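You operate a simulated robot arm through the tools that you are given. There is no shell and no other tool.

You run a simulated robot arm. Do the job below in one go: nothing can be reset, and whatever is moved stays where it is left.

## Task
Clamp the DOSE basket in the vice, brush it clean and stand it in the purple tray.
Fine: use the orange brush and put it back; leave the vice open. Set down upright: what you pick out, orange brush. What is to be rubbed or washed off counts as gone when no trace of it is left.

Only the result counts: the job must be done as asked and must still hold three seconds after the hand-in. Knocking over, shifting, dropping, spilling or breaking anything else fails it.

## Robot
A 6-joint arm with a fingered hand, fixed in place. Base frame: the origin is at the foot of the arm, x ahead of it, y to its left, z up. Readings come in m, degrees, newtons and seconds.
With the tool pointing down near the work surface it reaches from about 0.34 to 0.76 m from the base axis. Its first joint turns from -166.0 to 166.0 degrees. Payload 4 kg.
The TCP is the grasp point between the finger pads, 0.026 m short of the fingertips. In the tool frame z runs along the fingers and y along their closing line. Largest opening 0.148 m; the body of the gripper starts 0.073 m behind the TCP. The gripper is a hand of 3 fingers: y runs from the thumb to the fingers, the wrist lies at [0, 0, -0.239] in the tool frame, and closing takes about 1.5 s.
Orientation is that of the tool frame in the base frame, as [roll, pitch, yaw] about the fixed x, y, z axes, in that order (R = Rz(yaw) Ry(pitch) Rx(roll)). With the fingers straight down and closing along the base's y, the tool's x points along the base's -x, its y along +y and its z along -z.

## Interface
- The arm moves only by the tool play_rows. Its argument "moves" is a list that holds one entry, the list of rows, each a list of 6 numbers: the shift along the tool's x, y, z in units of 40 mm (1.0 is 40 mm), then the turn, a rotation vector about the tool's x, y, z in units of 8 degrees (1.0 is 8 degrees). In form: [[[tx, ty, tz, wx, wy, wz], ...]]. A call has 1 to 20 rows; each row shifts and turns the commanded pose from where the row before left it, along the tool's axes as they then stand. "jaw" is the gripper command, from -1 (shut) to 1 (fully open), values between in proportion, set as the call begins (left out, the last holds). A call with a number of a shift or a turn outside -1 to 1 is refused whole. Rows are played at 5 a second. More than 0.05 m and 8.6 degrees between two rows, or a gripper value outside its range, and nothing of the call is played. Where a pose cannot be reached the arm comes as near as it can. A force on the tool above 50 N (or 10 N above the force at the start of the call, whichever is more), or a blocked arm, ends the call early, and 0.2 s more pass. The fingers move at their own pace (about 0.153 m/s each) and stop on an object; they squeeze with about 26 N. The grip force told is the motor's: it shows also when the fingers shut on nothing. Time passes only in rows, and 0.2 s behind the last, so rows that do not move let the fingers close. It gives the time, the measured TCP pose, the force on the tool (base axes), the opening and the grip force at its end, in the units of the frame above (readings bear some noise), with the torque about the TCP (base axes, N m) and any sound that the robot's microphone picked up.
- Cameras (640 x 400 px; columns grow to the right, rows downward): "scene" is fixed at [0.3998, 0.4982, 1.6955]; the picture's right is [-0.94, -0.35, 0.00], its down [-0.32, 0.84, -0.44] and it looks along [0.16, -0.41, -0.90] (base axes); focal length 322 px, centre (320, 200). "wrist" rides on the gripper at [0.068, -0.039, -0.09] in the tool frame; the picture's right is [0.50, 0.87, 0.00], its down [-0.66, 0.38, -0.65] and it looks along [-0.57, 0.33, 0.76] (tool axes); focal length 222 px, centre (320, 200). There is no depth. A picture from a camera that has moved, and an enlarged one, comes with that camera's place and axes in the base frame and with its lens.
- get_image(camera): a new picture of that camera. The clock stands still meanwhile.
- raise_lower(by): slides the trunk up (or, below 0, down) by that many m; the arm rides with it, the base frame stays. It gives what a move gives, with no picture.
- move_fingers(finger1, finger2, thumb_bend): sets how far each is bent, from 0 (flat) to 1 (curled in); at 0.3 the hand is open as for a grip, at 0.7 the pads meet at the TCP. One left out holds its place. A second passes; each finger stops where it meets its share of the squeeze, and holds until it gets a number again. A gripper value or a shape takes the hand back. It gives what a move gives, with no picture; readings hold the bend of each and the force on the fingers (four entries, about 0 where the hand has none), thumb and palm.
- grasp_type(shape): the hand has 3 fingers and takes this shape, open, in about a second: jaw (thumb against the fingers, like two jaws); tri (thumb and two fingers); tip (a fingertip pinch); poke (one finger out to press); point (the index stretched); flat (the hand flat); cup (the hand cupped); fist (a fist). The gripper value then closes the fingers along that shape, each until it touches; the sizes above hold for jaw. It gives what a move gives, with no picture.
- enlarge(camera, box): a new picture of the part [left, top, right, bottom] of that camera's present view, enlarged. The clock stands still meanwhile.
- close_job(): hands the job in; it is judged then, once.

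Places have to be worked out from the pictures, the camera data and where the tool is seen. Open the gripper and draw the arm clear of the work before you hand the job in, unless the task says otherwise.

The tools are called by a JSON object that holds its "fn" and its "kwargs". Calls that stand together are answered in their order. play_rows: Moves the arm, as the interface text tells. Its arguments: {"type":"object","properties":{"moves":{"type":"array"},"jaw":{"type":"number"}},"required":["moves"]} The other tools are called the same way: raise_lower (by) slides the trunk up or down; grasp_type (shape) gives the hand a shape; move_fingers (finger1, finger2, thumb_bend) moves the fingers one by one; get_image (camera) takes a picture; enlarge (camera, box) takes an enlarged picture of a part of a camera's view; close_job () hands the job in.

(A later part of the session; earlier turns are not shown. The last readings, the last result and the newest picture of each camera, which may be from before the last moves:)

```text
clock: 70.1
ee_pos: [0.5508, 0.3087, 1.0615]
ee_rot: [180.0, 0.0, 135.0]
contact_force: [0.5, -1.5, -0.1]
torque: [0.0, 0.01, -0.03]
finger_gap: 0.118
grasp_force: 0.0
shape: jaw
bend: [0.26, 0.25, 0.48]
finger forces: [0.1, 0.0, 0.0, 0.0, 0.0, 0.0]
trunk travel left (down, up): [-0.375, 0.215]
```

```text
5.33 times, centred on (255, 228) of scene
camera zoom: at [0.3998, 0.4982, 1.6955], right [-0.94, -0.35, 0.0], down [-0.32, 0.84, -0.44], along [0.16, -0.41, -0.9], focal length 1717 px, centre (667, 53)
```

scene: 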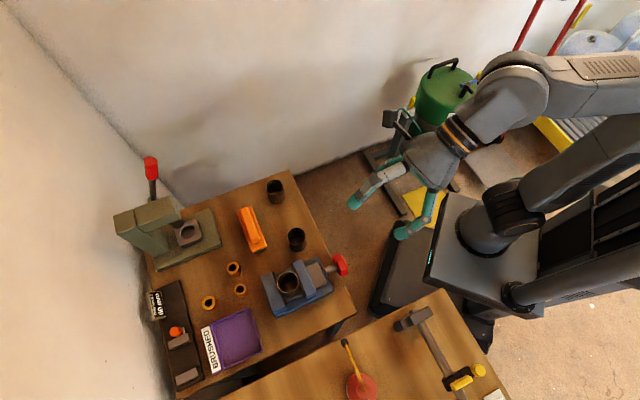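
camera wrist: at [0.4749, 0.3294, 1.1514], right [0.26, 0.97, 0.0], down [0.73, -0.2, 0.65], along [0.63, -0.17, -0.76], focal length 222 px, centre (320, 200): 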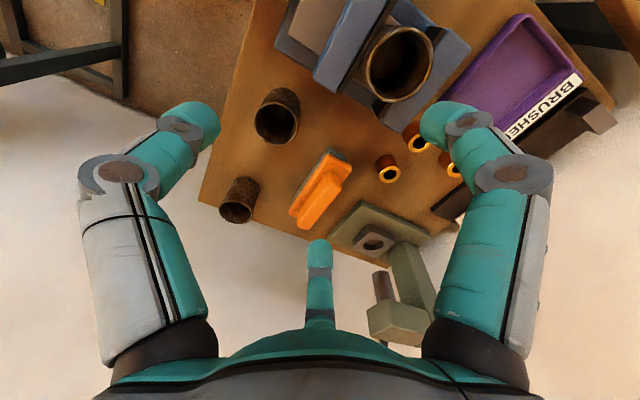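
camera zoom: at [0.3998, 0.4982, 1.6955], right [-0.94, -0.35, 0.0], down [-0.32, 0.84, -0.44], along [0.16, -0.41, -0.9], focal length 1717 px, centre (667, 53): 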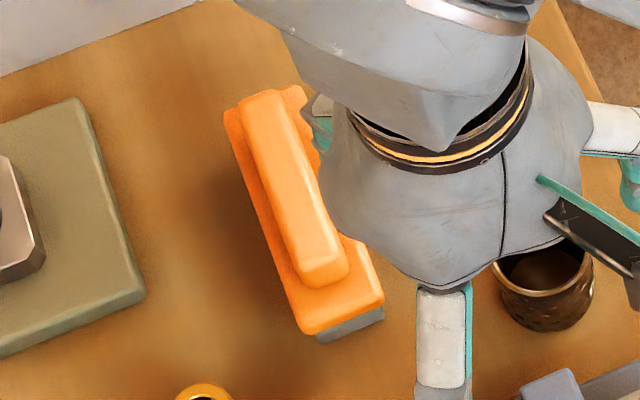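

The brush handle is ~21 mm wide and 28 mm high (z 0.874–0.902), centre ≈(0.690, 0.268), lying along the table direction. I'll move above it with the digits straddling the handle.

{"fn": "play_rows", "kwargs": {"moves": [[[-0.634, 0.346, 0.4, 0, 0, 0], [-0.634, 0.346, 0.4, 0, 0, 0], [-0.634, 0.346, 0.4, 0, 0, 0], [-0.634, 0.346, 0.4, 0, 0, 0], [-0.634, 0.346, 0.4, 0, 0, 0], [0, 0, 0, 0, 0, 0]]], "jaw": 0.05}}

{"fn": "get_image", "kwargs": {"camera": "wrist"}}

{"fn": "get_image", "kwargs": {"camera": "scene"}}

```text
clock: 71.5
ee_pos: [0.6537, 0.2793, 0.9717]
ee_rot: [-180.0, 0.0, 134.9]
contact_force: [0.3, -0.6, 0.1]
torque: [-0.01, -0.02, -0.02]
finger_gap: 0.0783
grasp_force: 0.1
shape: jaw
bend: [0.35, 0.35, 0.7]
finger forces: [0.0, 0.1, 0.0, 0.0, 0.0, 0.0]
out of reach, approached as far as the arm can: row 4, 5
trunk travel left (down, up): [-0.375, 0.215]
```

```text
taken
camera wrist: at [0.5789, 0.3003, 1.0612], right [0.26, 0.97, 0.0], down [0.73, -0.2, 0.65], along [0.63, -0.17, -0.76], focal length 222 px, centre (320, 200)
```

wrist: 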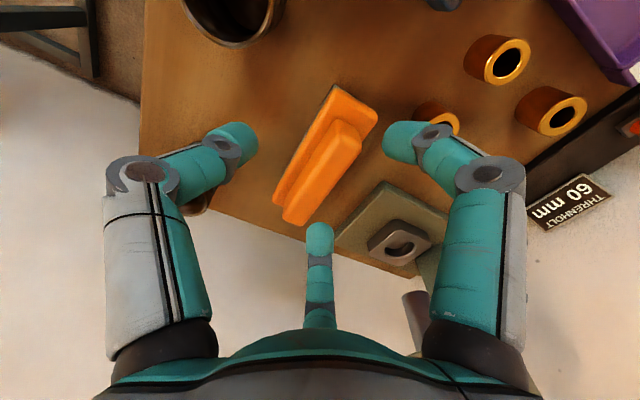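

```text
taken
```

scene: 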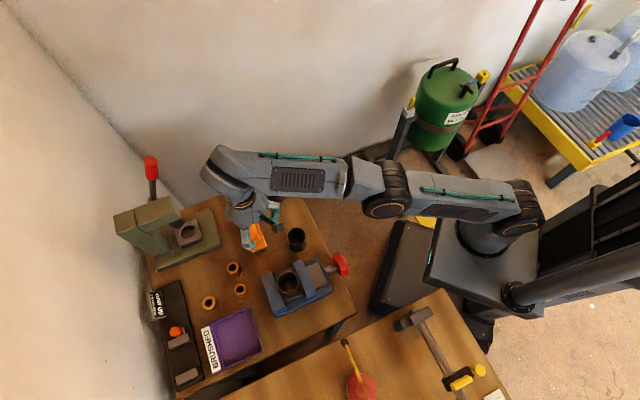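

Out of reach here because the shoulder is too low relative to the wrist. I'll raise the trunk by 0.17 m to gain horizontal reach, then approach again.

{"fn": "raise_lower", "kwargs": {"by": 0.17}}

{"fn": "play_rows", "kwargs": {"moves": [[[0, 0, 0.85, 0, 0, 0], [0, 0, 0.85, 0, 0, 0], [0, 0, 0.85, 0, 0, 0], [0, 0, 0.85, 0, 0, 0], [-0.41, 0.2, 0.1, 0, 0, 0], [-0.41, 0.2, 0.1, 0, 0, 0], [0, 0, 0, 0, 0, 0]]]}}

{"fn": "get_image", "kwargs": {"camera": "wrist"}}

```text
clock: 73.4
ee_pos: [0.6538, 0.2805, 1.142]
ee_rot: [-180.0, -0.1, 135.0]
contact_force: [-0.4, -0.7, -0.4]
torque: [-0.02, -0.05, 0.04]
finger_gap: 0.0784
grasp_force: 0.0
shape: jaw
bend: [0.35, 0.35, 0.7]
finger forces: [0.0, 0.1, 0.0, 0.0, 0.1, 0.0]
trunk travel left (down, up): [-0.545, 0.045]
```

```text
clock: 75.0
ee_pos: [0.688, 0.2678, 0.9977]
ee_rot: [179.9, 0.0, 135.0]
contact_force: [-0.6, -0.5, 0.7]
torque: [0.02, 0.0, 0.0]
finger_gap: 0.0783
grasp_force: 0.1
shape: jaw
bend: [0.35, 0.35, 0.7]
finger forces: [0.0, 0.1, 0.0, 0.1, 0.0, 0.0]
trunk travel left (down, up): [-0.545, 0.045]
```

```text
taken
camera wrist: at [0.6133, 0.2891, 1.0864], right [0.26, 0.97, 0.0], down [0.73, -0.2, 0.65], along [0.63, -0.17, -0.76], focal length 222 px, centre (320, 200)
```

wrist: 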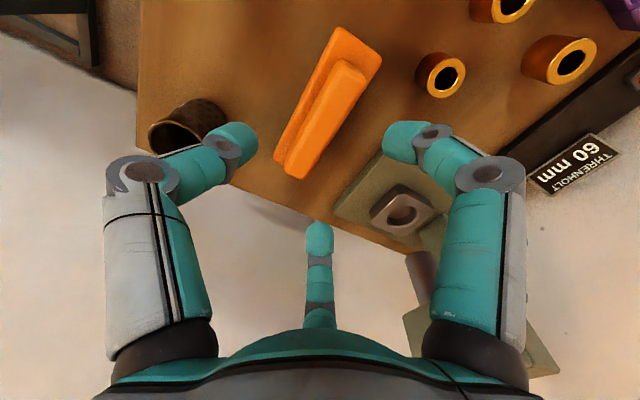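

Now within reach. Zoom to verify alignment of the handle under the TCP.

{"fn": "enlarge", "kwargs": {"camera": "wrist", "box": [260, 20, 400, 190]}}

```text
2.35 times, centred on (330, 105) of wrist
camera zoom: at [0.6133, 0.2891, 1.0864], right [0.26, 0.97, 0.0], down [0.73, -0.2, 0.65], along [0.63, -0.17, -0.76], focal length 523 px, centre (296, 424)
```

zoom: 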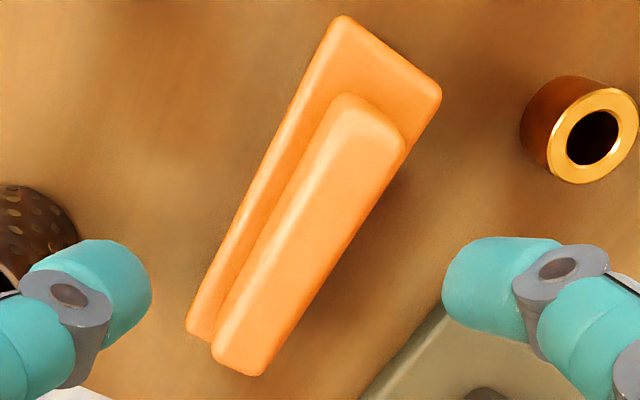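

Handle centre is at (0.692, 0.268), 3–4 mm off the TCP. I'll trim and descend to z≈0.908.

{"fn": "play_rows", "kwargs": {"moves": [[[-0.075, 0.07, 0.5, 0, 0, 0], [0, 0, 0.5, 0, 0, 0], [0, 0, 0.5, 0, 0, 0], [0, 0, 0.4, 0, 0, 0], [0, 0, 0.34, 0, 0, 0], [0, 0, 0, 0, 0, 0]]]}}

{"fn": "get_image", "kwargs": {"camera": "wrist"}}

{"fn": "enlarge", "kwargs": {"camera": "scene", "box": [180, 170, 320, 270]}}

```text
clock: 76.4
ee_pos: [0.6926, 0.2679, 0.9076]
ee_rot: [179.9, 0.2, 135.1]
contact_force: [-0.2, 0.7, 3.1]
torque: [0.02, -0.04, 0.02]
finger_gap: 0.0779
grasp_force: 0.1
shape: jaw
bend: [0.35, 0.35, 0.7]
finger forces: [1.2, 1.1, 0.0, 0.0, 0.0, 0.1]
trunk travel left (down, up): [-0.545, 0.045]
```

```text
taken
camera wrist: at [0.6177, 0.2877, 0.9976], right [0.26, 0.97, 0.0], down [0.73, -0.2, 0.66], along [0.63, -0.17, -0.76], focal length 222 px, centre (320, 200)
```

wrist: 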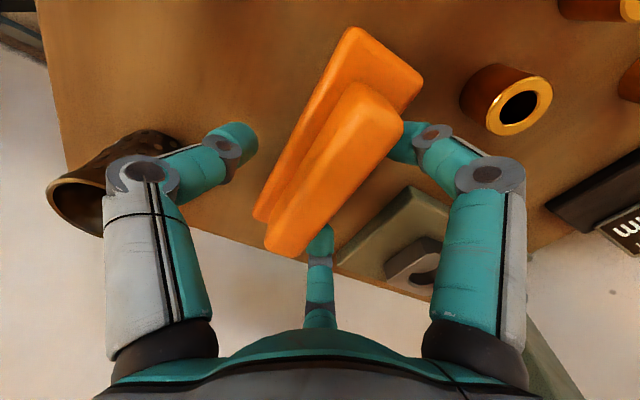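

```text
4.00 times, centred on (250, 220) of scene
camera zoom: at [0.3998, 0.4982, 1.6955], right [-0.94, -0.35, 0.0], down [-0.32, 0.84, -0.44], along [0.16, -0.41, -0.9], focal length 1287 px, centre (600, 120)
```

zoom: 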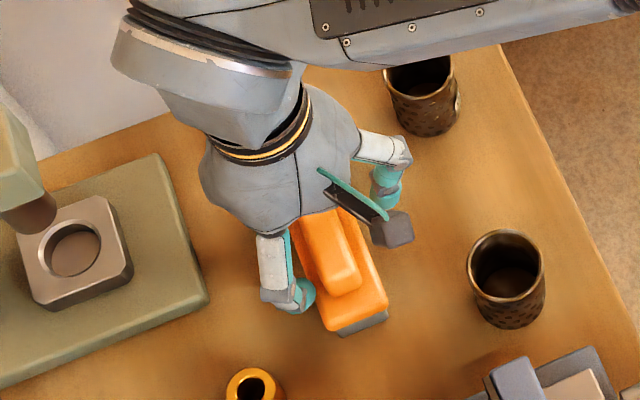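

Two fingertips lightly touch the brush base (~1 N each). I'll raise 3 mm and close on the handle.

{"fn": "play_rows", "kwargs": {"moves": [[[0, 0, -0.08, 0, 0, 0], [0, 0, 0, 0, 0, 0]]]}}

{"fn": "play_rows", "kwargs": {"moves": [[[0, 0, 0, 0, 0, 0], [0, 0, 0, 0, 0, 0], [0, 0, 0, 0, 0, 0], [0, 0, 0, 0, 0, 0], [0, 0, 0, 0, 0, 0], [0, 0, 0, 0, 0, 0], [0, 0, 0, 0, 0, 0]]], "jaw": -1}}

{"fn": "get_image", "kwargs": {"camera": "wrist"}}

{"fn": "enlarge", "kwargs": {"camera": "scene", "box": [180, 170, 320, 270]}}

```text
clock: 77.0
ee_pos: [0.6923, 0.2666, 0.9113]
ee_rot: [-179.9, 0.0, 135.1]
contact_force: [0.1, 0.2, 0.0]
torque: [0.02, -0.02, 0.01]
finger_gap: 0.0778
grasp_force: 0.0
shape: jaw
bend: [0.35, 0.35, 0.7]
finger forces: [0.0, 0.0, 0.0, 0.0, 0.0, 0.1]
trunk travel left (down, up): [-0.545, 0.045]
```

```text
clock: 78.6
ee_pos: [0.6906, 0.2669, 0.912]
ee_rot: [179.8, 0.1, 135.0]
contact_force: [0.1, -2.0, 24.2]
torque: [-0.3, 0.22, 0.04]
finger_gap: 0.0168
grasp_force: 25.5
shape: jaw
bend: [0.79, 0.79, 0.68]
finger forces: [27.3, 25.8, 0.0, 0.0, 36.6, 0.1]
trunk travel left (down, up): [-0.545, 0.045]
```

```text
taken
camera wrist: at [0.616, 0.2874, 1.0022], right [0.26, 0.97, 0.0], down [0.73, -0.2, 0.66], along [0.63, -0.17, -0.75], focal length 222 px, centre (320, 200)
```

wrist: 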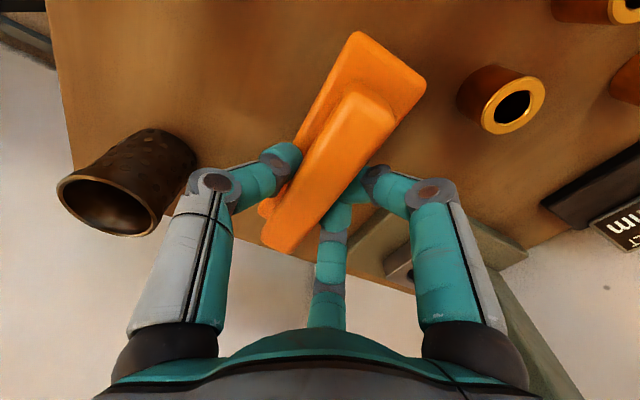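

```text
4.00 times, centred on (250, 220) of scene
camera zoom: at [0.3998, 0.4982, 1.6955], right [-0.94, -0.35, 0.0], down [-0.32, 0.84, -0.44], along [0.16, -0.41, -0.9], focal length 1287 px, centre (600, 120)
```

zoom: 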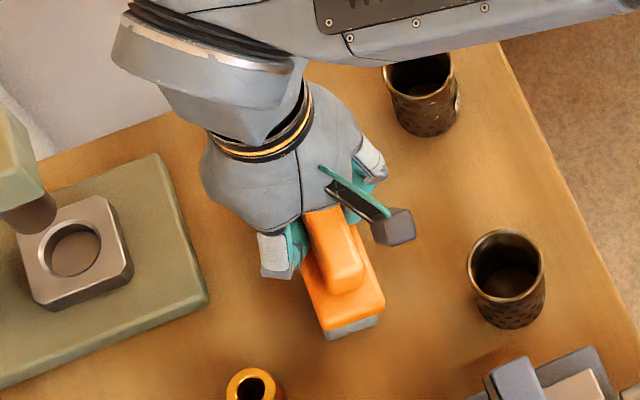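

Gripped: the closing fingertips press slightly on the brush base (24 N up). Lift gently and check that it comes up level.

{"fn": "play_rows", "kwargs": {"moves": [[[0, 0, -0.15, 0, 0, 0], [0, 0, -0.3, 0, 0, 0], [0, 0, -0.5, 0, 0, 0], [0, 0, -0.6, 0, 0, 0], [0, 0, -0.6, 0, 0, 0], [0, 0, 0, 0, 0, 0]]]}}

{"fn": "get_image", "kwargs": {"camera": "wrist"}}

{"fn": "enlarge", "kwargs": {"camera": "scene", "box": [180, 170, 320, 270]}}

```text
clock: 80.0
ee_pos: [0.6921, 0.2648, 0.9964]
ee_rot: [179.9, 0.0, 135.0]
contact_force: [-0.5, 0.4, -1.4]
torque: [-0.02, 0.02, 0.01]
finger_gap: 0.0155
grasp_force: 26.4
shape: jaw
bend: [0.79, 0.79, 0.66]
finger forces: [25.1, 24.0, 0.0, 0.0, 33.0, 0.0]
trunk travel left (down, up): [-0.545, 0.045]
```

```text
taken
camera wrist: at [0.6176, 0.2862, 1.0866], right [0.26, 0.97, 0.0], down [0.73, -0.2, 0.65], along [0.63, -0.17, -0.76], focal length 222 px, centre (320, 200)
```

wrist: 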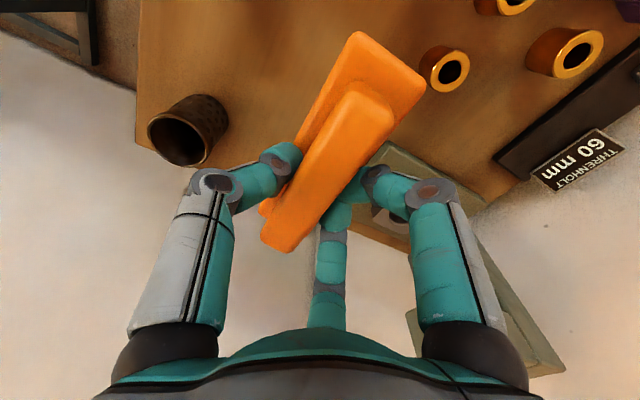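

```text
4.00 times, centred on (250, 220) of scene
camera zoom: at [0.3998, 0.4982, 1.6955], right [-0.94, -0.35, 0.0], down [-0.32, 0.84, -0.44], along [0.16, -0.41, -0.9], focal length 1287 px, centre (600, 120)
```

zoom: 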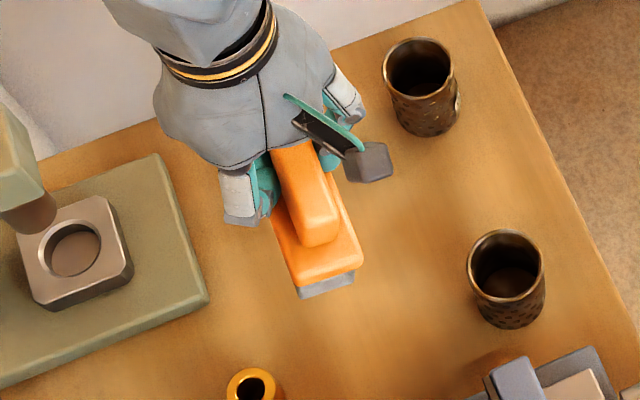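

The brush is held level; its bristle bottom is ~66 mm below the TCP. I'll carry it above the clamped basket at (0.528, 0.381), bristles ~2 cm above the rim.

{"fn": "play_rows", "kwargs": {"moves": [[[0, 0, -0.85, 0, 0, 0], [0.825, -0.142, 0, 0, 0, 0], [0.825, -0.142, 0, 0, 0, 0], [0.825, -0.142, 0, 0, 0, 0], [0.825, -0.142, 0, 0, 0, 0], [0.825, -0.142, 0, 0, 0, 0], [0.825, -0.142, 0, 0, 0, 0], [0, 0, 0, 0, 0, 0]]]}}

{"fn": "get_image", "kwargs": {"camera": "wrist"}}

{"fn": "enlarge", "kwargs": {"camera": "scene", "box": [220, 210, 360, 310]}}

```text
clock: 81.8
ee_pos: [0.5266, 0.3832, 1.034]
ee_rot: [179.9, 0.1, 135.0]
contact_force: [0.1, 0.1, -0.8]
torque: [0.01, -0.01, -0.06]
finger_gap: 0.0152
grasp_force: 25.7
shape: jaw
bend: [0.79, 0.79, 0.66]
finger forces: [25.5, 24.2, 0.0, 0.0, 32.7, 0.0]
trunk travel left (down, up): [-0.545, 0.045]
```

```text
taken
camera wrist: at [0.4524, 0.4038, 1.1228], right [0.26, 0.97, 0.0], down [0.73, -0.2, 0.65], along [0.63, -0.17, -0.76], focal length 222 px, centre (320, 200)
```

wrist: 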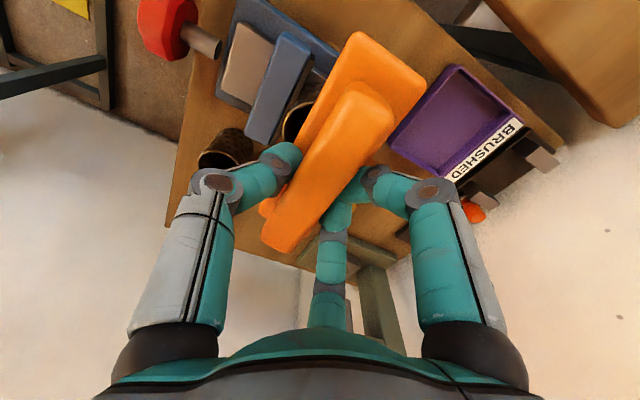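

```text
4.00 times, centred on (290, 260) of scene
camera zoom: at [0.3998, 0.4982, 1.6955], right [-0.94, -0.35, 0.0], down [-0.32, 0.84, -0.44], along [0.16, -0.41, -0.9], focal length 1287 px, centre (440, -40)
```

zoom: 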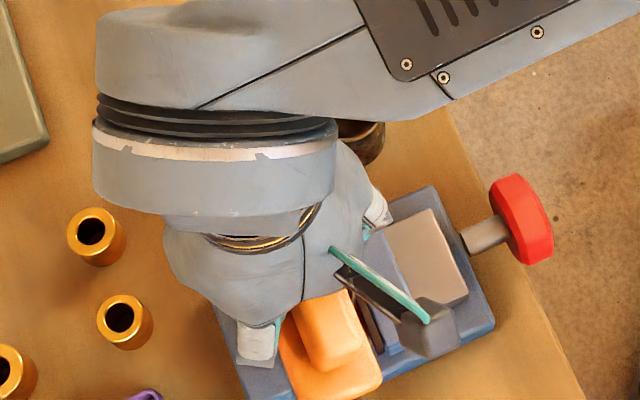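

Over the basket. I'll lower in small steps until the bristles touch the rim.

{"fn": "play_rows", "kwargs": {"moves": [[[0, 0, 0.3, 0, 0, 0], [0, 0, 0.2, 0, 0, 0], [0, 0, 0.1, 0, 0, 0], [0, 0, 0, 0, 0, 0]]]}}

{"fn": "play_rows", "kwargs": {"moves": [[[0, 0, 0.06, 0, 0, 0], [0, 0, 0, 0, 0, 0]]]}}

{"fn": "play_rows", "kwargs": {"moves": [[[0, 0, 0.06, 0, 0, 0], [0, 0, 0, 0, 0, 0]]]}}

```text
clock: 82.4
ee_pos: [0.5296, 0.3842, 1.0282]
ee_rot: [178.6, 0.1, 135.1]
contact_force: [-0.7, -1.4, 25.8]
torque: [-0.19, 0.22, 0.0]
finger_gap: 0.0161
grasp_force: 26.0
shape: jaw
bend: [0.78, 0.79, 0.68]
finger forces: [34.6, 29.7, 0.0, 0.0, 48.2, 0.0]
trunk travel left (down, up): [-0.545, 0.045]
stopped in row 2: the force on the tool passed its limit at 60 N (the readings are from after the stop); the commanded pose is now the measured one
```

```text
clock: 83.0
ee_pos: [0.5297, 0.3847, 1.0272]
ee_rot: [178.4, 0.1, 134.9]
contact_force: [-3.6, -3.0, 22.0]
torque: [-0.4, 0.35, -0.05]
finger_gap: 0.0159
grasp_force: 26.0
shape: jaw
bend: [0.78, 0.79, 0.68]
finger forces: [49.1, 31.6, 0.0, 0.0, 49.7, 0.0]
trunk travel left (down, up): [-0.545, 0.045]
stopped in row 2: the force on the tool passed its limit at 51 N (the readings are from after the stop); the commanded pose is now the measured one
```

```text
clock: 83.6
ee_pos: [0.5285, 0.3835, 1.0284]
ee_rot: [178.2, 0.3, 135.0]
contact_force: [-1.2, -3.3, 48.1]
torque: [-0.44, 0.28, 0.01]
finger_gap: 0.0167
grasp_force: 25.7
shape: jaw
bend: [0.79, 0.79, 0.69]
finger forces: [47.4, 37.1, 0.0, 0.0, 54.6, 0.1]
trunk travel left (down, up): [-0.545, 0.045]
```

Contact came ~15 mm earlier than estimated, with up to 60 N. I'll back off upward and look at what is touching.

{"fn": "play_rows", "kwargs": {"moves": [[[0, 0, -0.2, 0, 0, 0], [0, 0, -0.2, 0, 0, 0], [0, 0, 0, 0, 0, 0]]]}}

{"fn": "enlarge", "kwargs": {"camera": "scene", "box": [250, 240, 340, 310]}}

{"fn": "get_image", "kwargs": {"camera": "wrist"}}

```text
clock: 84.4
ee_pos: [0.5308, 0.3854, 1.0377]
ee_rot: [178.8, 0.2, 135.0]
contact_force: [0.3, 0.2, -0.4]
torque: [-0.06, 0.02, 0.0]
finger_gap: 0.015
grasp_force: 26.3
shape: jaw
bend: [0.78, 0.79, 0.67]
finger forces: [41.7, 29.2, 0.0, 0.1, 32.9, 0.0]
trunk travel left (down, up): [-0.545, 0.045]
```

```text
5.71 times, centred on (295, 275) of scene
camera zoom: at [0.3998, 0.4982, 1.6955], right [-0.94, -0.35, 0.0], down [-0.32, 0.84, -0.44], along [0.16, -0.41, -0.9], focal length 1839 px, centre (463, -229)
```

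zoom: 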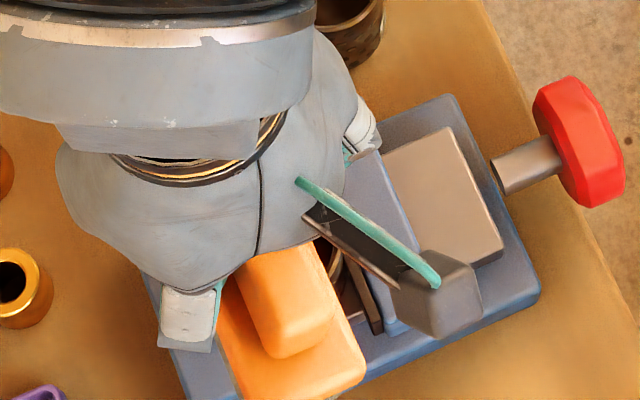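

```text
taken
camera wrist: at [0.4549, 0.4046, 1.126], right [0.26, 0.97, 0.02], down [0.72, -0.2, 0.66], along [0.64, -0.16, -0.75], focal length 222 px, centre (320, 200)
```

wrist: 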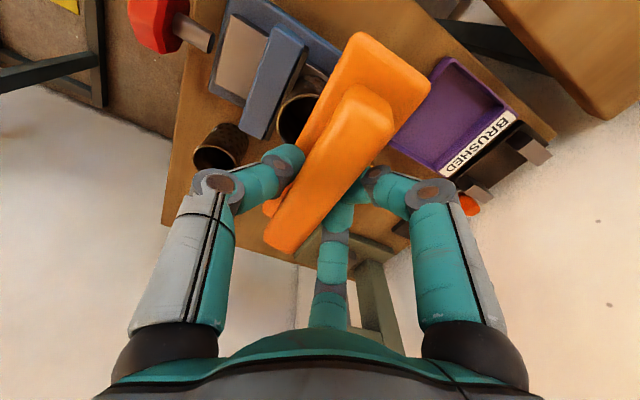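

The rim sits higher (~0.96) than I estimated. I'll re-level the tool and lower in sub-millimetre steps to get a light contact.

{"fn": "play_rows", "kwargs": {"moves": [[[0, -0.03, 0.1, 0.15, 0, 0], [0, 0, 0.05, 0, 0, 0], [0, 0, 0.03, 0, 0, 0], [0, 0, 0, 0, 0, 0]]]}}

```text
clock: 85.4
ee_pos: [0.5299, 0.385, 1.0311]
ee_rot: [180.0, 0.2, 135.0]
contact_force: [0.6, 0.5, -0.6]
torque: [-0.03, -0.03, 0.0]
finger_gap: 0.015
grasp_force: 26.1
shape: jaw
bend: [0.78, 0.79, 0.67]
finger forces: [41.4, 29.3, 0.0, 0.0, 32.9, 0.0]
trunk travel left (down, up): [-0.545, 0.045]
```

Still free at z=1.031. I'll step down by ~1 mm.

{"fn": "play_rows", "kwargs": {"moves": [[[0, 0, 0.03, 0, 0, 0], [0, 0, 0, 0, 0, 0]]]}}

```text
clock: 86.0
ee_pos: [0.5304, 0.3837, 1.0313]
ee_rot: [179.9, 0.2, 135.0]
contact_force: [-0.3, -0.5, -0.9]
torque: [0.0, -0.02, -0.03]
finger_gap: 0.0154
grasp_force: 26.5
shape: jaw
bend: [0.78, 0.79, 0.67]
finger forces: [41.5, 29.2, 0.1, 0.0, 32.9, 0.0]
trunk travel left (down, up): [-0.545, 0.045]
```

{"fn": "play_rows", "kwargs": {"moves": [[[0, 0, 0.03, 0, 0, 0], [0, 0, 0.03, 0, 0, 0], [0, 0, 0, 0, 0, 0]]]}}

```text
clock: 86.8
ee_pos: [0.5298, 0.3838, 1.0293]
ee_rot: [179.9, 0.2, 135.0]
contact_force: [0.5, 0.9, 5.2]
torque: [-0.03, -0.12, 0.02]
finger_gap: 0.0154
grasp_force: 25.9
shape: jaw
bend: [0.78, 0.79, 0.67]
finger forces: [55.3, 29.7, 0.0, 0.0, 33.0, 0.0]
trunk travel left (down, up): [-0.545, 0.045]
```

Light contact at ~5 N. Now I'll stroke along the brush's long direction and check.

{"fn": "play_rows", "kwargs": {"moves": [[[0.25, 0, 0.01, 0, 0, 0], [0.25, 0, 0, 0, 0, 0], [-0.25, 0, 0, 0, 0, 0], [-0.25, 0, 0, 0, 0, 0], [-0.25, 0, 0, 0, 0, 0], [-0.25, 0, 0, 0, 0, 0], [0.25, 0, 0, 0, 0, 0], [0.25, 0, 0, 0, 0, 0]]]}}

{"fn": "enlarge", "kwargs": {"camera": "wrist", "box": [250, 50, 350, 170]}}

```text
clock: 88.6
ee_pos: [0.5308, 0.3827, 1.0287]
ee_rot: [179.6, 0.3, 134.9]
contact_force: [7.3, -7.0, 22.9]
torque: [-0.56, -0.38, 0.08]
finger_gap: 0.0153
grasp_force: 25.9
shape: jaw
bend: [0.78, 0.79, 0.67]
finger forces: [128.5, 35.0, 0.0, 0.1, 42.5, 0.1]
trunk travel left (down, up): [-0.545, 0.045]
```

```text
3.33 times, centred on (300, 110) of wrist
camera zoom: at [0.4559, 0.4036, 1.1173], right [0.26, 0.97, 0.0], down [0.73, -0.2, 0.66], along [0.64, -0.17, -0.75], focal length 740 px, centre (387, 500)
```

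zoom: 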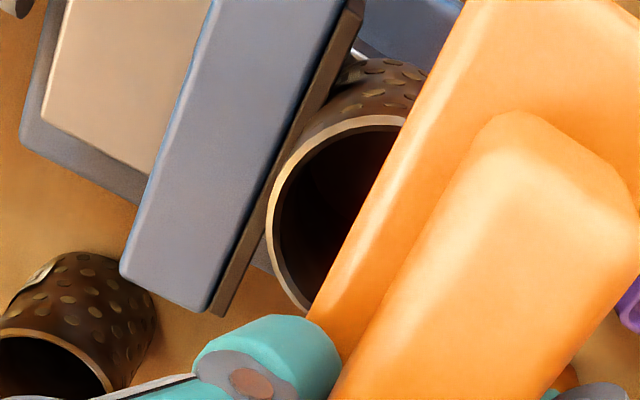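

The bristles rub the rim with ~10 N friction. I'll lift off and shift aside to see whether the dirt changed.

{"fn": "play_rows", "kwargs": {"moves": [[[0, 0, -0.2, 0.05, 0, 0], [0, 0, -0.4, 0, 0, 0], [-0.8, 0, -0.4, 0, 0, 0], [-0.8, 0, 0, 0, 0, 0], [-0.8, 0, 0, 0, 0, 0], [0, 0, 0, 0, 0, 0]]]}}

{"fn": "enlarge", "kwargs": {"camera": "scene", "box": [250, 240, 330, 310]}}

{"fn": "get_image", "kwargs": {"camera": "wrist"}}

```text
clock: 90.0
ee_pos: [0.5998, 0.3171, 1.0692]
ee_rot: [-179.7, 0.2, 134.9]
contact_force: [0.2, -0.2, -1.2]
torque: [0.02, -0.01, 0.04]
finger_gap: 0.015
grasp_force: 25.6
shape: jaw
bend: [0.78, 0.79, 0.66]
finger forces: [48.9, 0.0, 0.0, 0.1, 34.4, 0.1]
trunk travel left (down, up): [-0.545, 0.045]
```

```text
5.71 times, centred on (290, 275) of scene
camera zoom: at [0.3998, 0.4982, 1.6955], right [-0.94, -0.35, 0.0], down [-0.32, 0.84, -0.44], along [0.16, -0.41, -0.9], focal length 1839 px, centre (491, -229)
```

zoom: 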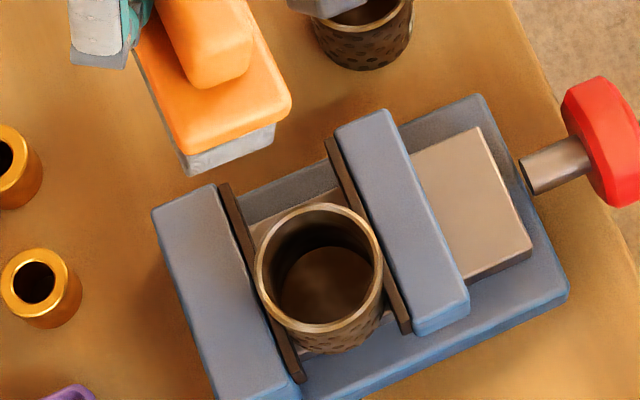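

```text
taken
camera wrist: at [0.5253, 0.3382, 1.1581], right [0.26, 0.97, -0.01], down [0.73, -0.19, 0.65], along [0.63, -0.17, -0.76], focal length 222 px, centre (320, 200)
```

wrist: 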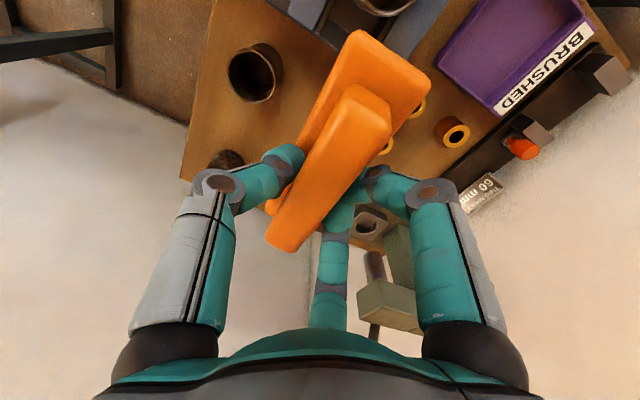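

Compare the DOSE and FEED baskets at high zoom, and re-close the hand since one finger lost its contact.

{"fn": "play_rows", "kwargs": {"moves": [[[0, 0, 0, 0, 0, 0], [0, 0, 0, 0, 0, 0], [0, 0, 0, 0, 0, 0]]], "jaw": -1}}

{"fn": "enlarge", "kwargs": {"camera": "scene", "box": [270, 255, 310, 290]}}

{"fn": "enlarge", "kwargs": {"camera": "scene", "box": [276, 220, 316, 255]}}

```text
clock: 90.8
ee_pos: [0.5993, 0.3166, 1.0679]
ee_rot: [-179.8, 0.2, 134.9]
contact_force: [0.0, 0.4, -0.8]
torque: [-0.02, 0.01, 0.0]
finger_gap: 0.0148
grasp_force: 25.3
shape: jaw
bend: [0.78, 0.79, 0.66]
finger forces: [48.9, 0.1, 0.1, 0.0, 34.5, 0.0]
trunk travel left (down, up): [-0.545, 0.045]
```

```text
11.43 times, centred on (290, 272) of scene
camera zoom: at [0.3998, 0.4982, 1.6955], right [-0.94, -0.35, 0.0], down [-0.32, 0.84, -0.44], along [0.16, -0.41, -0.9], focal length 3678 px, centre (663, -629)
```

zoom: 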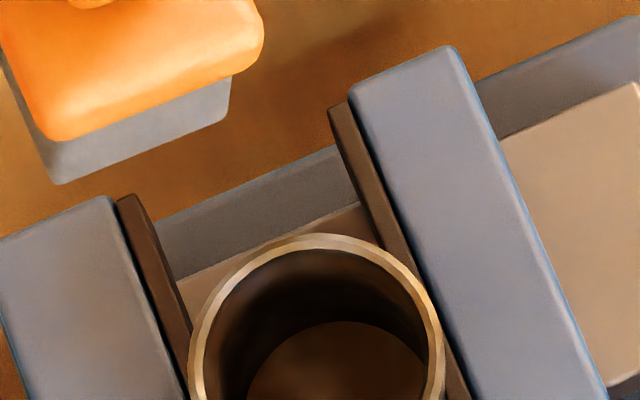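

```text
11.43 times, centred on (296, 238) of scene
camera zoom: at [0.3998, 0.4982, 1.6955], right [-0.94, -0.35, 0.0], down [-0.32, 0.84, -0.44], along [0.16, -0.41, -0.9], focal length 3678 px, centre (594, -229)
```

zoom: 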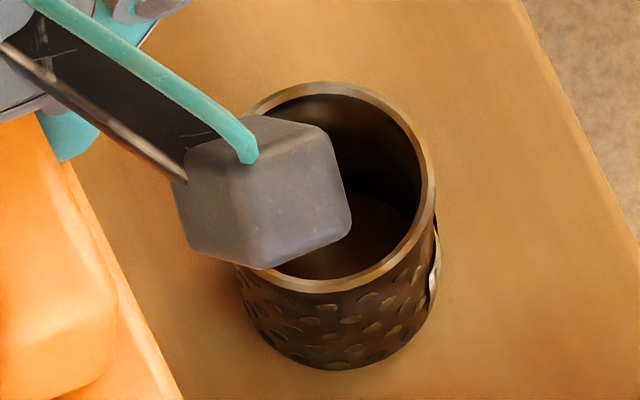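

One finger is unloaded. I'll curl just that finger in until it meets the handle again.

{"fn": "move_fingers", "kwargs": {"finger2": 0.95}}

{"fn": "enlarge", "kwargs": {"camera": "wrist", "box": [220, 10, 460, 280]}}

```text
clock: 91.8
ee_pos: [0.5998, 0.3175, 1.0693]
ee_rot: [-179.8, 0.2, 135.0]
contact_force: [0.1, 0.6, -1.3]
torque: [0.0, 0.01, 0.0]
finger_gap: 0.02
grasp_force: 38.9
shape: fingers
bend: [0.79, 0.8, 0.66]
finger forces: [44.4, 0.0, 0.0, 0.0, 33.3, 0.0]
trunk travel left (down, up): [-0.545, 0.045]
```

```text
1.48 times, centred on (340, 145) of wrist
camera zoom: at [0.525, 0.3386, 1.1581], right [0.26, 0.97, -0.01], down [0.73, -0.19, 0.65], along [0.63, -0.17, -0.76], focal length 329 px, centre (290, 282)
```

zoom: 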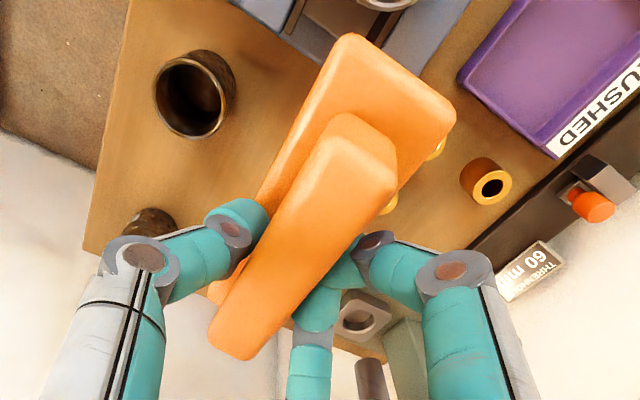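

The two fingers are nearly touching each other behind the handle, so the grip is effectively thumb versus fingers and still firm. I'll return over the basket and lower to light contact again.

{"fn": "play_rows", "kwargs": {"moves": [[[0.8, 0, 0, 0, 0, 0], [0.8, 0, 0, 0, 0, 0], [0.8, 0, 0, 0, 0, 0], [0, 0, 0.45, 0, 0, 0], [0, 0, 0.4, 0, 0, 0], [0, 0, 0.1, 0, 0, 0], [0, 0, 0, 0, 0, 0]]]}}

```text
clock: 93.4
ee_pos: [0.5302, 0.3831, 1.0292]
ee_rot: [-179.7, 0.2, 135.0]
contact_force: [0.9, 0.2, 0.3]
torque: [-0.01, -0.01, -0.01]
finger_gap: 0.0201
grasp_force: 39.6
shape: fingers
bend: [0.79, 0.8, 0.66]
finger forces: [45.5, 0.0, 0.1, 0.1, 32.9, 0.0]
trunk travel left (down, up): [-0.545, 0.045]
```

{"fn": "play_rows", "kwargs": {"moves": [[[0, 0, 0.03, 0, 0, 0], [0, 0, 0.02, 0, 0, 0], [0, 0, 0, 0, 0, 0]]]}}

```text
clock: 94.2
ee_pos: [0.5303, 0.3829, 1.0287]
ee_rot: [-179.9, 0.2, 135.0]
contact_force: [-0.6, -1.4, 13.3]
torque: [-0.27, -0.04, 0.03]
finger_gap: 0.0199
grasp_force: 53.1
shape: fingers
bend: [0.79, 0.81, 0.67]
finger forces: [73.2, 0.0, 0.1, 0.0, 33.1, 0.0]
trunk travel left (down, up): [-0.545, 0.045]
```

Contact at 13 N. Now a longer set of strokes along both directions.

{"fn": "play_rows", "kwargs": {"moves": [[[0.4, 0, 0, 0, 0, 0], [0.3, 0, 0, 0, 0, 0], [-0.4, 0, 0, 0, 0, 0], [-0.4, 0, 0, 0, 0, 0], [-0.4, 0, 0, 0, 0, 0], [-0.2, 0, 0, 0, 0, 0], [0.4, 0, 0, 0, 0, 0], [0.4, 0, 0, 0, 0, 0], [0.4, 0, 0, 0, 0, 0], [0.2, 0, 0, 0, 0, 0], [-0.4, 0, 0, 0, 0, 0], [-0.4, 0, 0, 0, 0, 0], [-0.4, 0, 0, 0, 0, 0], [-0.2, 0, 0, 0, 0, 0], [0.4, 0, 0, 0, 0, 0], [0.3, 0, 0, 0, 0, 0]]]}}

```text
clock: 97.6
ee_pos: [0.5301, 0.3839, 1.0284]
ee_rot: [-179.7, 0.2, 134.9]
contact_force: [1.9, -0.8, 1.5]
torque: [0.02, -0.02, -0.01]
finger_gap: 0.0188
grasp_force: 49.6
shape: fingers
bend: [0.79, 0.84, 0.67]
finger forces: [67.9, 0.1, 0.1, 0.1, 30.8, 0.0]
trunk travel left (down, up): [-0.545, 0.045]
```

Force fell to ~1.5 N as things settled. Press 0.8 mm more and stroke across (A direction) and diagonally.

{"fn": "play_rows", "kwargs": {"moves": [[[0, 0, 0.02, 0, 0, 0], [0, 0.25, 0, 0, 0, 0], [0, 0.25, 0, 0, 0, 0], [0, -0.25, 0, 0, 0, 0], [0, -0.25, 0, 0, 0, 0], [0, -0.25, 0, 0, 0, 0], [0, -0.25, 0, 0, 0, 0], [0, 0.25, 0, 0, 0, 0], [0, 0.25, 0, 0, 0, 0], [0, 0.25, 0, 0, 0, 0], [0, 0.25, 0, 0, 0, 0], [0, -0.25, 0, 0, 0, 0], [0, -0.25, 0, 0, 0, 0], [0, -0.25, 0, 0, 0, 0], [0, -0.25, 0, 0, 0, 0], [0, 0.25, 0, 0, 0, 0], [0, 0.25, 0, 0, 0, 0]]]}}

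{"fn": "enlarge", "kwargs": {"camera": "wrist", "box": [250, 50, 350, 170]}}

```text
clock: 101.2
ee_pos: [0.5299, 0.3861, 1.0267]
ee_rot: [-179.6, 0.0, 135.1]
contact_force: [0.8, 0.4, 1.6]
torque: [0.06, 0.0, -0.04]
finger_gap: 0.0187
grasp_force: 47.0
shape: fingers
bend: [0.79, 0.84, 0.67]
finger forces: [61.4, 0.0, 0.0, 0.1, 33.3, 0.0]
trunk travel left (down, up): [-0.545, 0.045]
```

```text
3.33 times, centred on (300, 110) of wrist
camera zoom: at [0.4553, 0.4064, 1.1164], right [0.26, 0.97, -0.01], down [0.73, -0.19, 0.65], along [0.63, -0.17, -0.76], focal length 740 px, centre (387, 500)
```

zoom: 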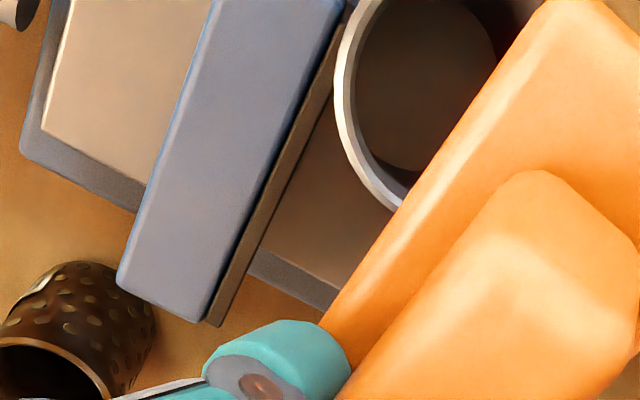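

The rim is turning bright silver, so brushing works, but the basket appears to have slid along the jaws. I'll lift off at once and inspect.

{"fn": "play_rows", "kwargs": {"moves": [[[0, 0, -0.2, 0, 0, 0], [0, 0, -0.4, 0, 0, 0], [-0.8, 0, -0.4, 0, 0, 0], [-0.8, 0, 0, 0, 0, 0], [-0.8, 0, 0, 0, 0, 0], [0, 0, 0, 0, 0, 0]]]}}

{"fn": "enlarge", "kwargs": {"camera": "scene", "box": [250, 240, 330, 310]}}

{"fn": "get_image", "kwargs": {"camera": "wrist"}}

```text
clock: 102.6
ee_pos: [0.6014, 0.3148, 1.068]
ee_rot: [-179.7, 0.2, 135.0]
contact_force: [0.4, -0.1, -1.2]
torque: [-0.03, -0.01, 0.0]
finger_gap: 0.0189
grasp_force: 47.4
shape: fingers
bend: [0.79, 0.84, 0.67]
finger forces: [61.4, 0.0, 0.0, 0.1, 32.8, 0.1]
trunk travel left (down, up): [-0.545, 0.045]
```

```text
5.71 times, centred on (290, 275) of scene
camera zoom: at [0.3998, 0.4982, 1.6955], right [-0.94, -0.35, 0.0], down [-0.32, 0.84, -0.44], along [0.16, -0.41, -0.9], focal length 1839 px, centre (491, -229)
```

zoom: 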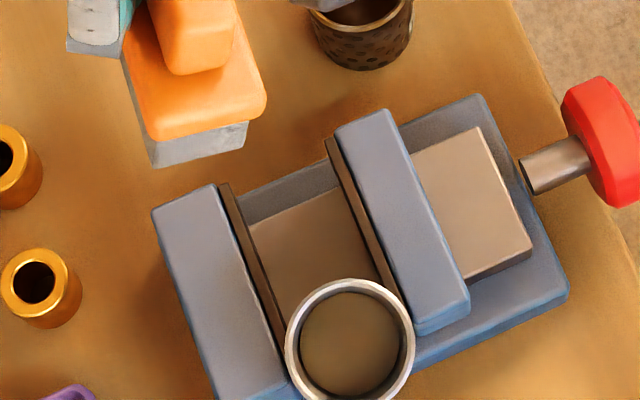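

```text
taken
camera wrist: at [0.5262, 0.3361, 1.1577], right [0.26, 0.97, -0.01], down [0.73, -0.19, 0.65], along [0.63, -0.17, -0.76], focal length 222 px, centre (320, 200)
```

wrist: 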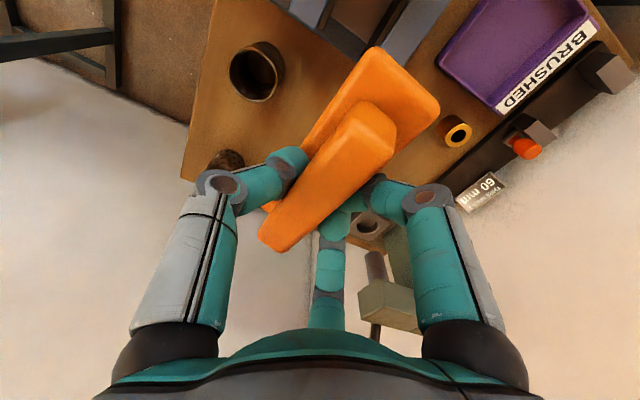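

The basket has slid sideways and tilted in the jaws, though it looks much cleaner. I'll zoom in to judge its state.

{"fn": "enlarge", "kwargs": {"camera": "scene", "box": [276, 270, 312, 300]}}

{"fn": "enlarge", "kwargs": {"camera": "scene", "box": [240, 200, 300, 250]}}

```text
13.33 times, centred on (294, 285) of scene
camera zoom: at [0.3998, 0.4982, 1.6955], right [-0.94, -0.35, 0.0], down [-0.32, 0.84, -0.44], along [0.16, -0.41, -0.9], focal length 4292 px, centre (667, -933)
```

zoom: 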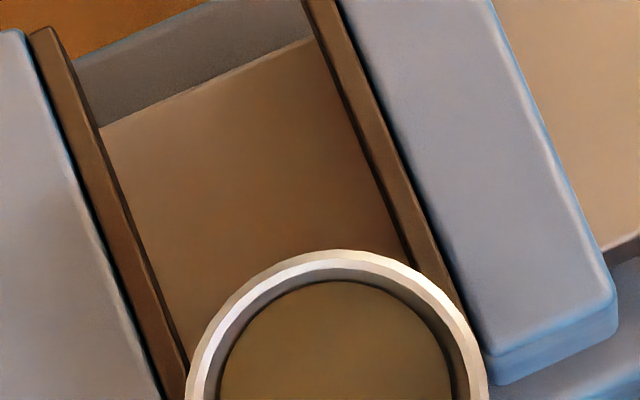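

```text
8.00 times, centred on (270, 225) of scene
camera zoom: at [0.3998, 0.4982, 1.6955], right [-0.94, -0.35, 0.0], down [-0.32, 0.84, -0.44], along [0.16, -0.41, -0.9], focal length 2575 px, centre (720, 0)
```

zoom: 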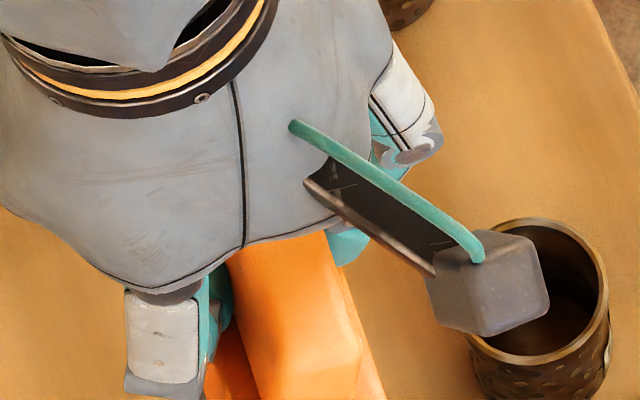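

The rim and inner wall now look bare metal. I'll move the hand (brush still high) so the wrist camera can view the basket's outside and its tilt.

{"fn": "play_rows", "kwargs": {"moves": [[[0, 0, -0.3, 0, 0, 0], [0.815, 0.265, 0, 0, 0, 0], [0.815, 0.265, 0, 0, 0, 0], [0.815, 0.265, 0, 0, 0, 0], [0.815, 0.265, 0, 0, 0, 0], [0, 0, 0, 0, 0, 0]]]}}

{"fn": "get_image", "kwargs": {"camera": "wrist"}}

{"fn": "enlarge", "kwargs": {"camera": "wrist", "box": [210, 20, 350, 170]}}

```text
clock: 104.0
ee_pos: [0.5389, 0.4395, 1.0804]
ee_rot: [-179.7, 0.2, 135.1]
contact_force: [0.9, -0.3, -0.6]
torque: [-0.01, 0.03, 0.01]
finger_gap: 0.0189
grasp_force: 46.7
shape: fingers
bend: [0.79, 0.84, 0.67]
finger forces: [61.0, 0.0, 0.0, 0.1, 32.6, 0.0]
trunk travel left (down, up): [-0.545, 0.045]
```

```text
taken
camera wrist: at [0.4645, 0.4609, 1.169], right [0.26, 0.97, -0.01], down [0.73, -0.19, 0.65], along [0.63, -0.17, -0.76], focal length 222 px, centre (320, 200)
```

wrist: 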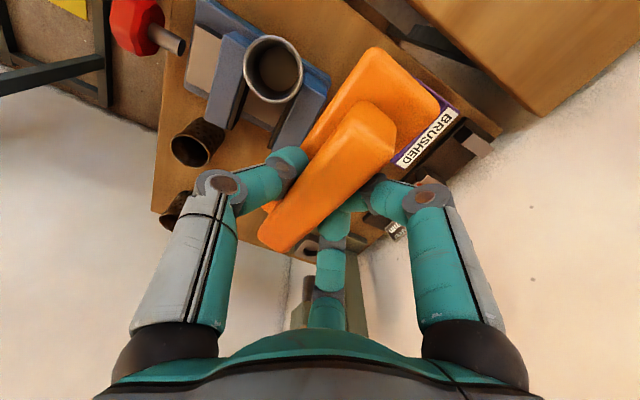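

```text
2.67 times, centred on (280, 95) of wrist
camera zoom: at [0.4645, 0.4609, 1.169], right [0.26, 0.97, -0.01], down [0.73, -0.19, 0.65], along [0.63, -0.17, -0.76], focal length 592 px, centre (427, 480)
```

zoom: 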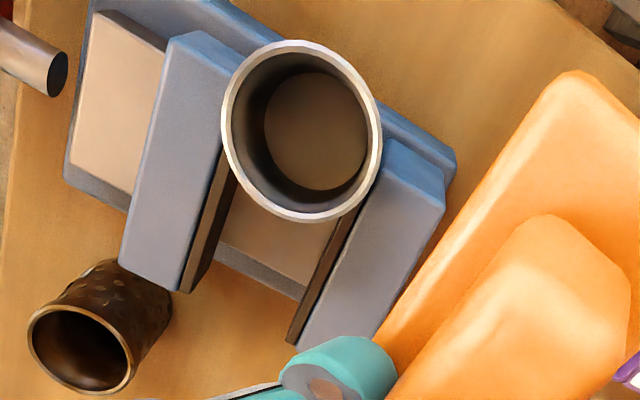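

The basket is bare metal inside now, but it sits at the +L end of the pads, leaning ~15° outward, still pinched. I'll first put the brush back; let me measure how the brush now sits in the hand.

{"fn": "enlarge", "kwargs": {"camera": "wrist", "box": [240, 20, 480, 270]}}

{"fn": "enlarge", "kwargs": {"camera": "scene", "box": [210, 220, 340, 330]}}

```text
1.60 times, centred on (360, 145) of wrist
camera zoom: at [0.4645, 0.4609, 1.169], right [0.26, 0.97, -0.01], down [0.73, -0.19, 0.65], along [0.63, -0.17, -0.76], focal length 355 px, centre (256, 288)
```

zoom: 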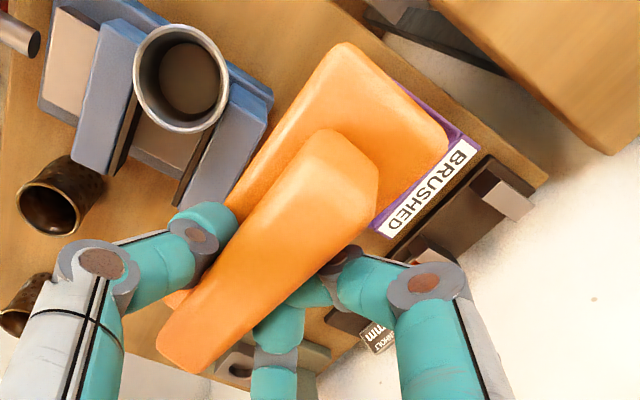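

```text
3.64 times, centred on (275, 275) of scene
camera zoom: at [0.3998, 0.4982, 1.6955], right [-0.94, -0.35, 0.0], down [-0.32, 0.84, -0.44], along [0.16, -0.41, -0.9], focal length 1170 px, centre (484, -73)
```

zoom: 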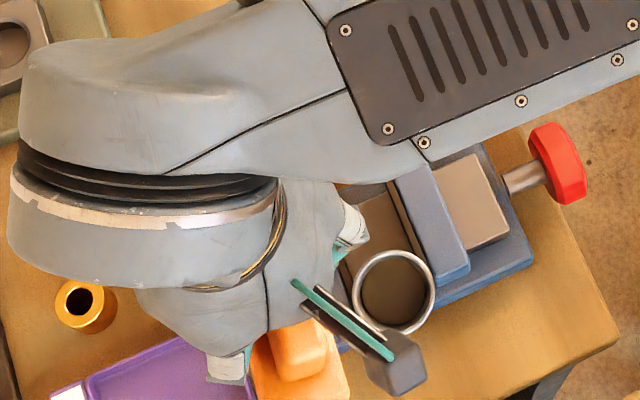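

The brush has yawed ~10° in my grip. I'll carry it back over its spot, counter-rotating the hand by 10°, and check its pose there.

{"fn": "play_rows", "kwargs": {"moves": [[[-0.72, -0.043, 0, 0, 0, 0], [-0.72, -0.043, 0, 0, 0, 0], [-0.72, -0.043, 0, 0, 0, 0], [-0.72, -0.043, 0, 0, 0, 0], [-0.72, -0.043, 0, 0, 0, 0], [-0.72, -0.043, 0, 0, 0, 0], [-0.72, -0.043, 0, 0, 0, 0], [-0.72, -0.043, 0, 0, 0, 0], [0, 0, 0.5, 0, 0, -0.6], [0, 0, 0.5, 0, 0, -0.6], [0, 0, 0, 0, 0, 0]]]}}

{"fn": "get_image", "kwargs": {"camera": "wrist"}}

{"fn": "enlarge", "kwargs": {"camera": "scene", "box": [200, 180, 300, 260]}}

```text
clock: 106.4
ee_pos: [0.688, 0.2726, 1.0385]
ee_rot: [-179.5, 0.1, 144.6]
contact_force: [0.2, 0.8, -1.5]
torque: [-0.04, 0.02, 0.03]
finger_gap: 0.0188
grasp_force: 45.4
shape: fingers
bend: [0.79, 0.84, 0.67]
finger forces: [59.1, 0.1, 0.0, 0.0, 32.1, 0.0]
out of reach, approached as far as the arm can: row 8, 10
trunk travel left (down, up): [-0.545, 0.045]
```

```text
taken
camera wrist: at [0.6117, 0.2808, 1.1285], right [0.09, 1.0, -0.01], down [0.76, -0.07, 0.65], along [0.65, -0.07, -0.76], focal length 222 px, centre (320, 200)
```

wrist: 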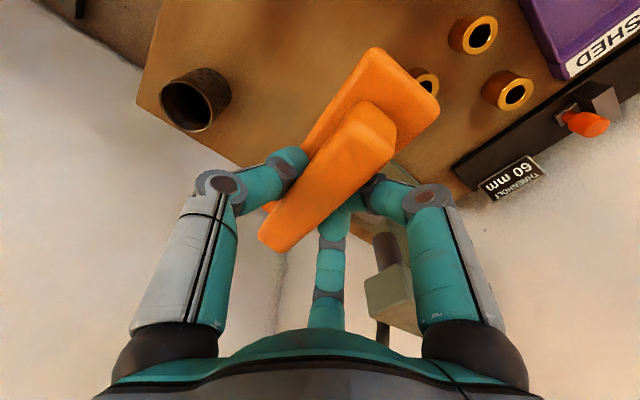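

```text
5.00 times, centred on (250, 220) of scene
camera zoom: at [0.3998, 0.4982, 1.6955], right [-0.94, -0.35, 0.0], down [-0.32, 0.84, -0.44], along [0.16, -0.41, -0.9], focal length 1609 px, centre (670, 100)
```

zoom: 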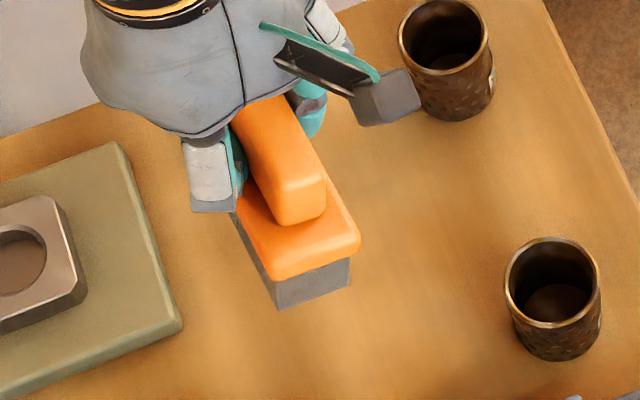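

The brush is also pitched a bit. Zoom to estimate its tilt in the hand.

{"fn": "enlarge", "kwargs": {"camera": "wrist", "box": [240, 30, 460, 260]}}

```text
1.74 times, centred on (350, 145) of wrist
camera zoom: at [0.6117, 0.2808, 1.1285], right [0.09, 1.0, -0.01], down [0.76, -0.07, 0.65], along [0.65, -0.07, -0.76], focal length 386 px, centre (268, 296)
```

zoom: 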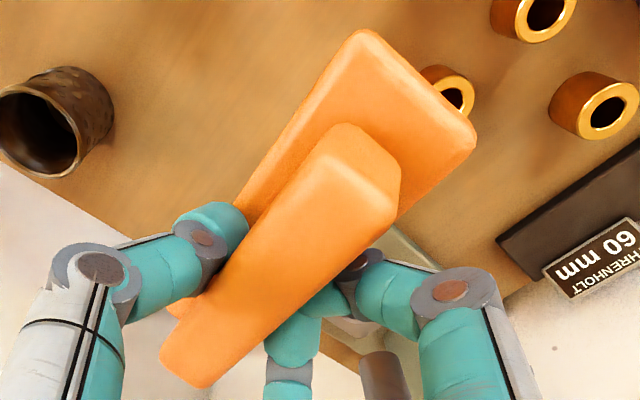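

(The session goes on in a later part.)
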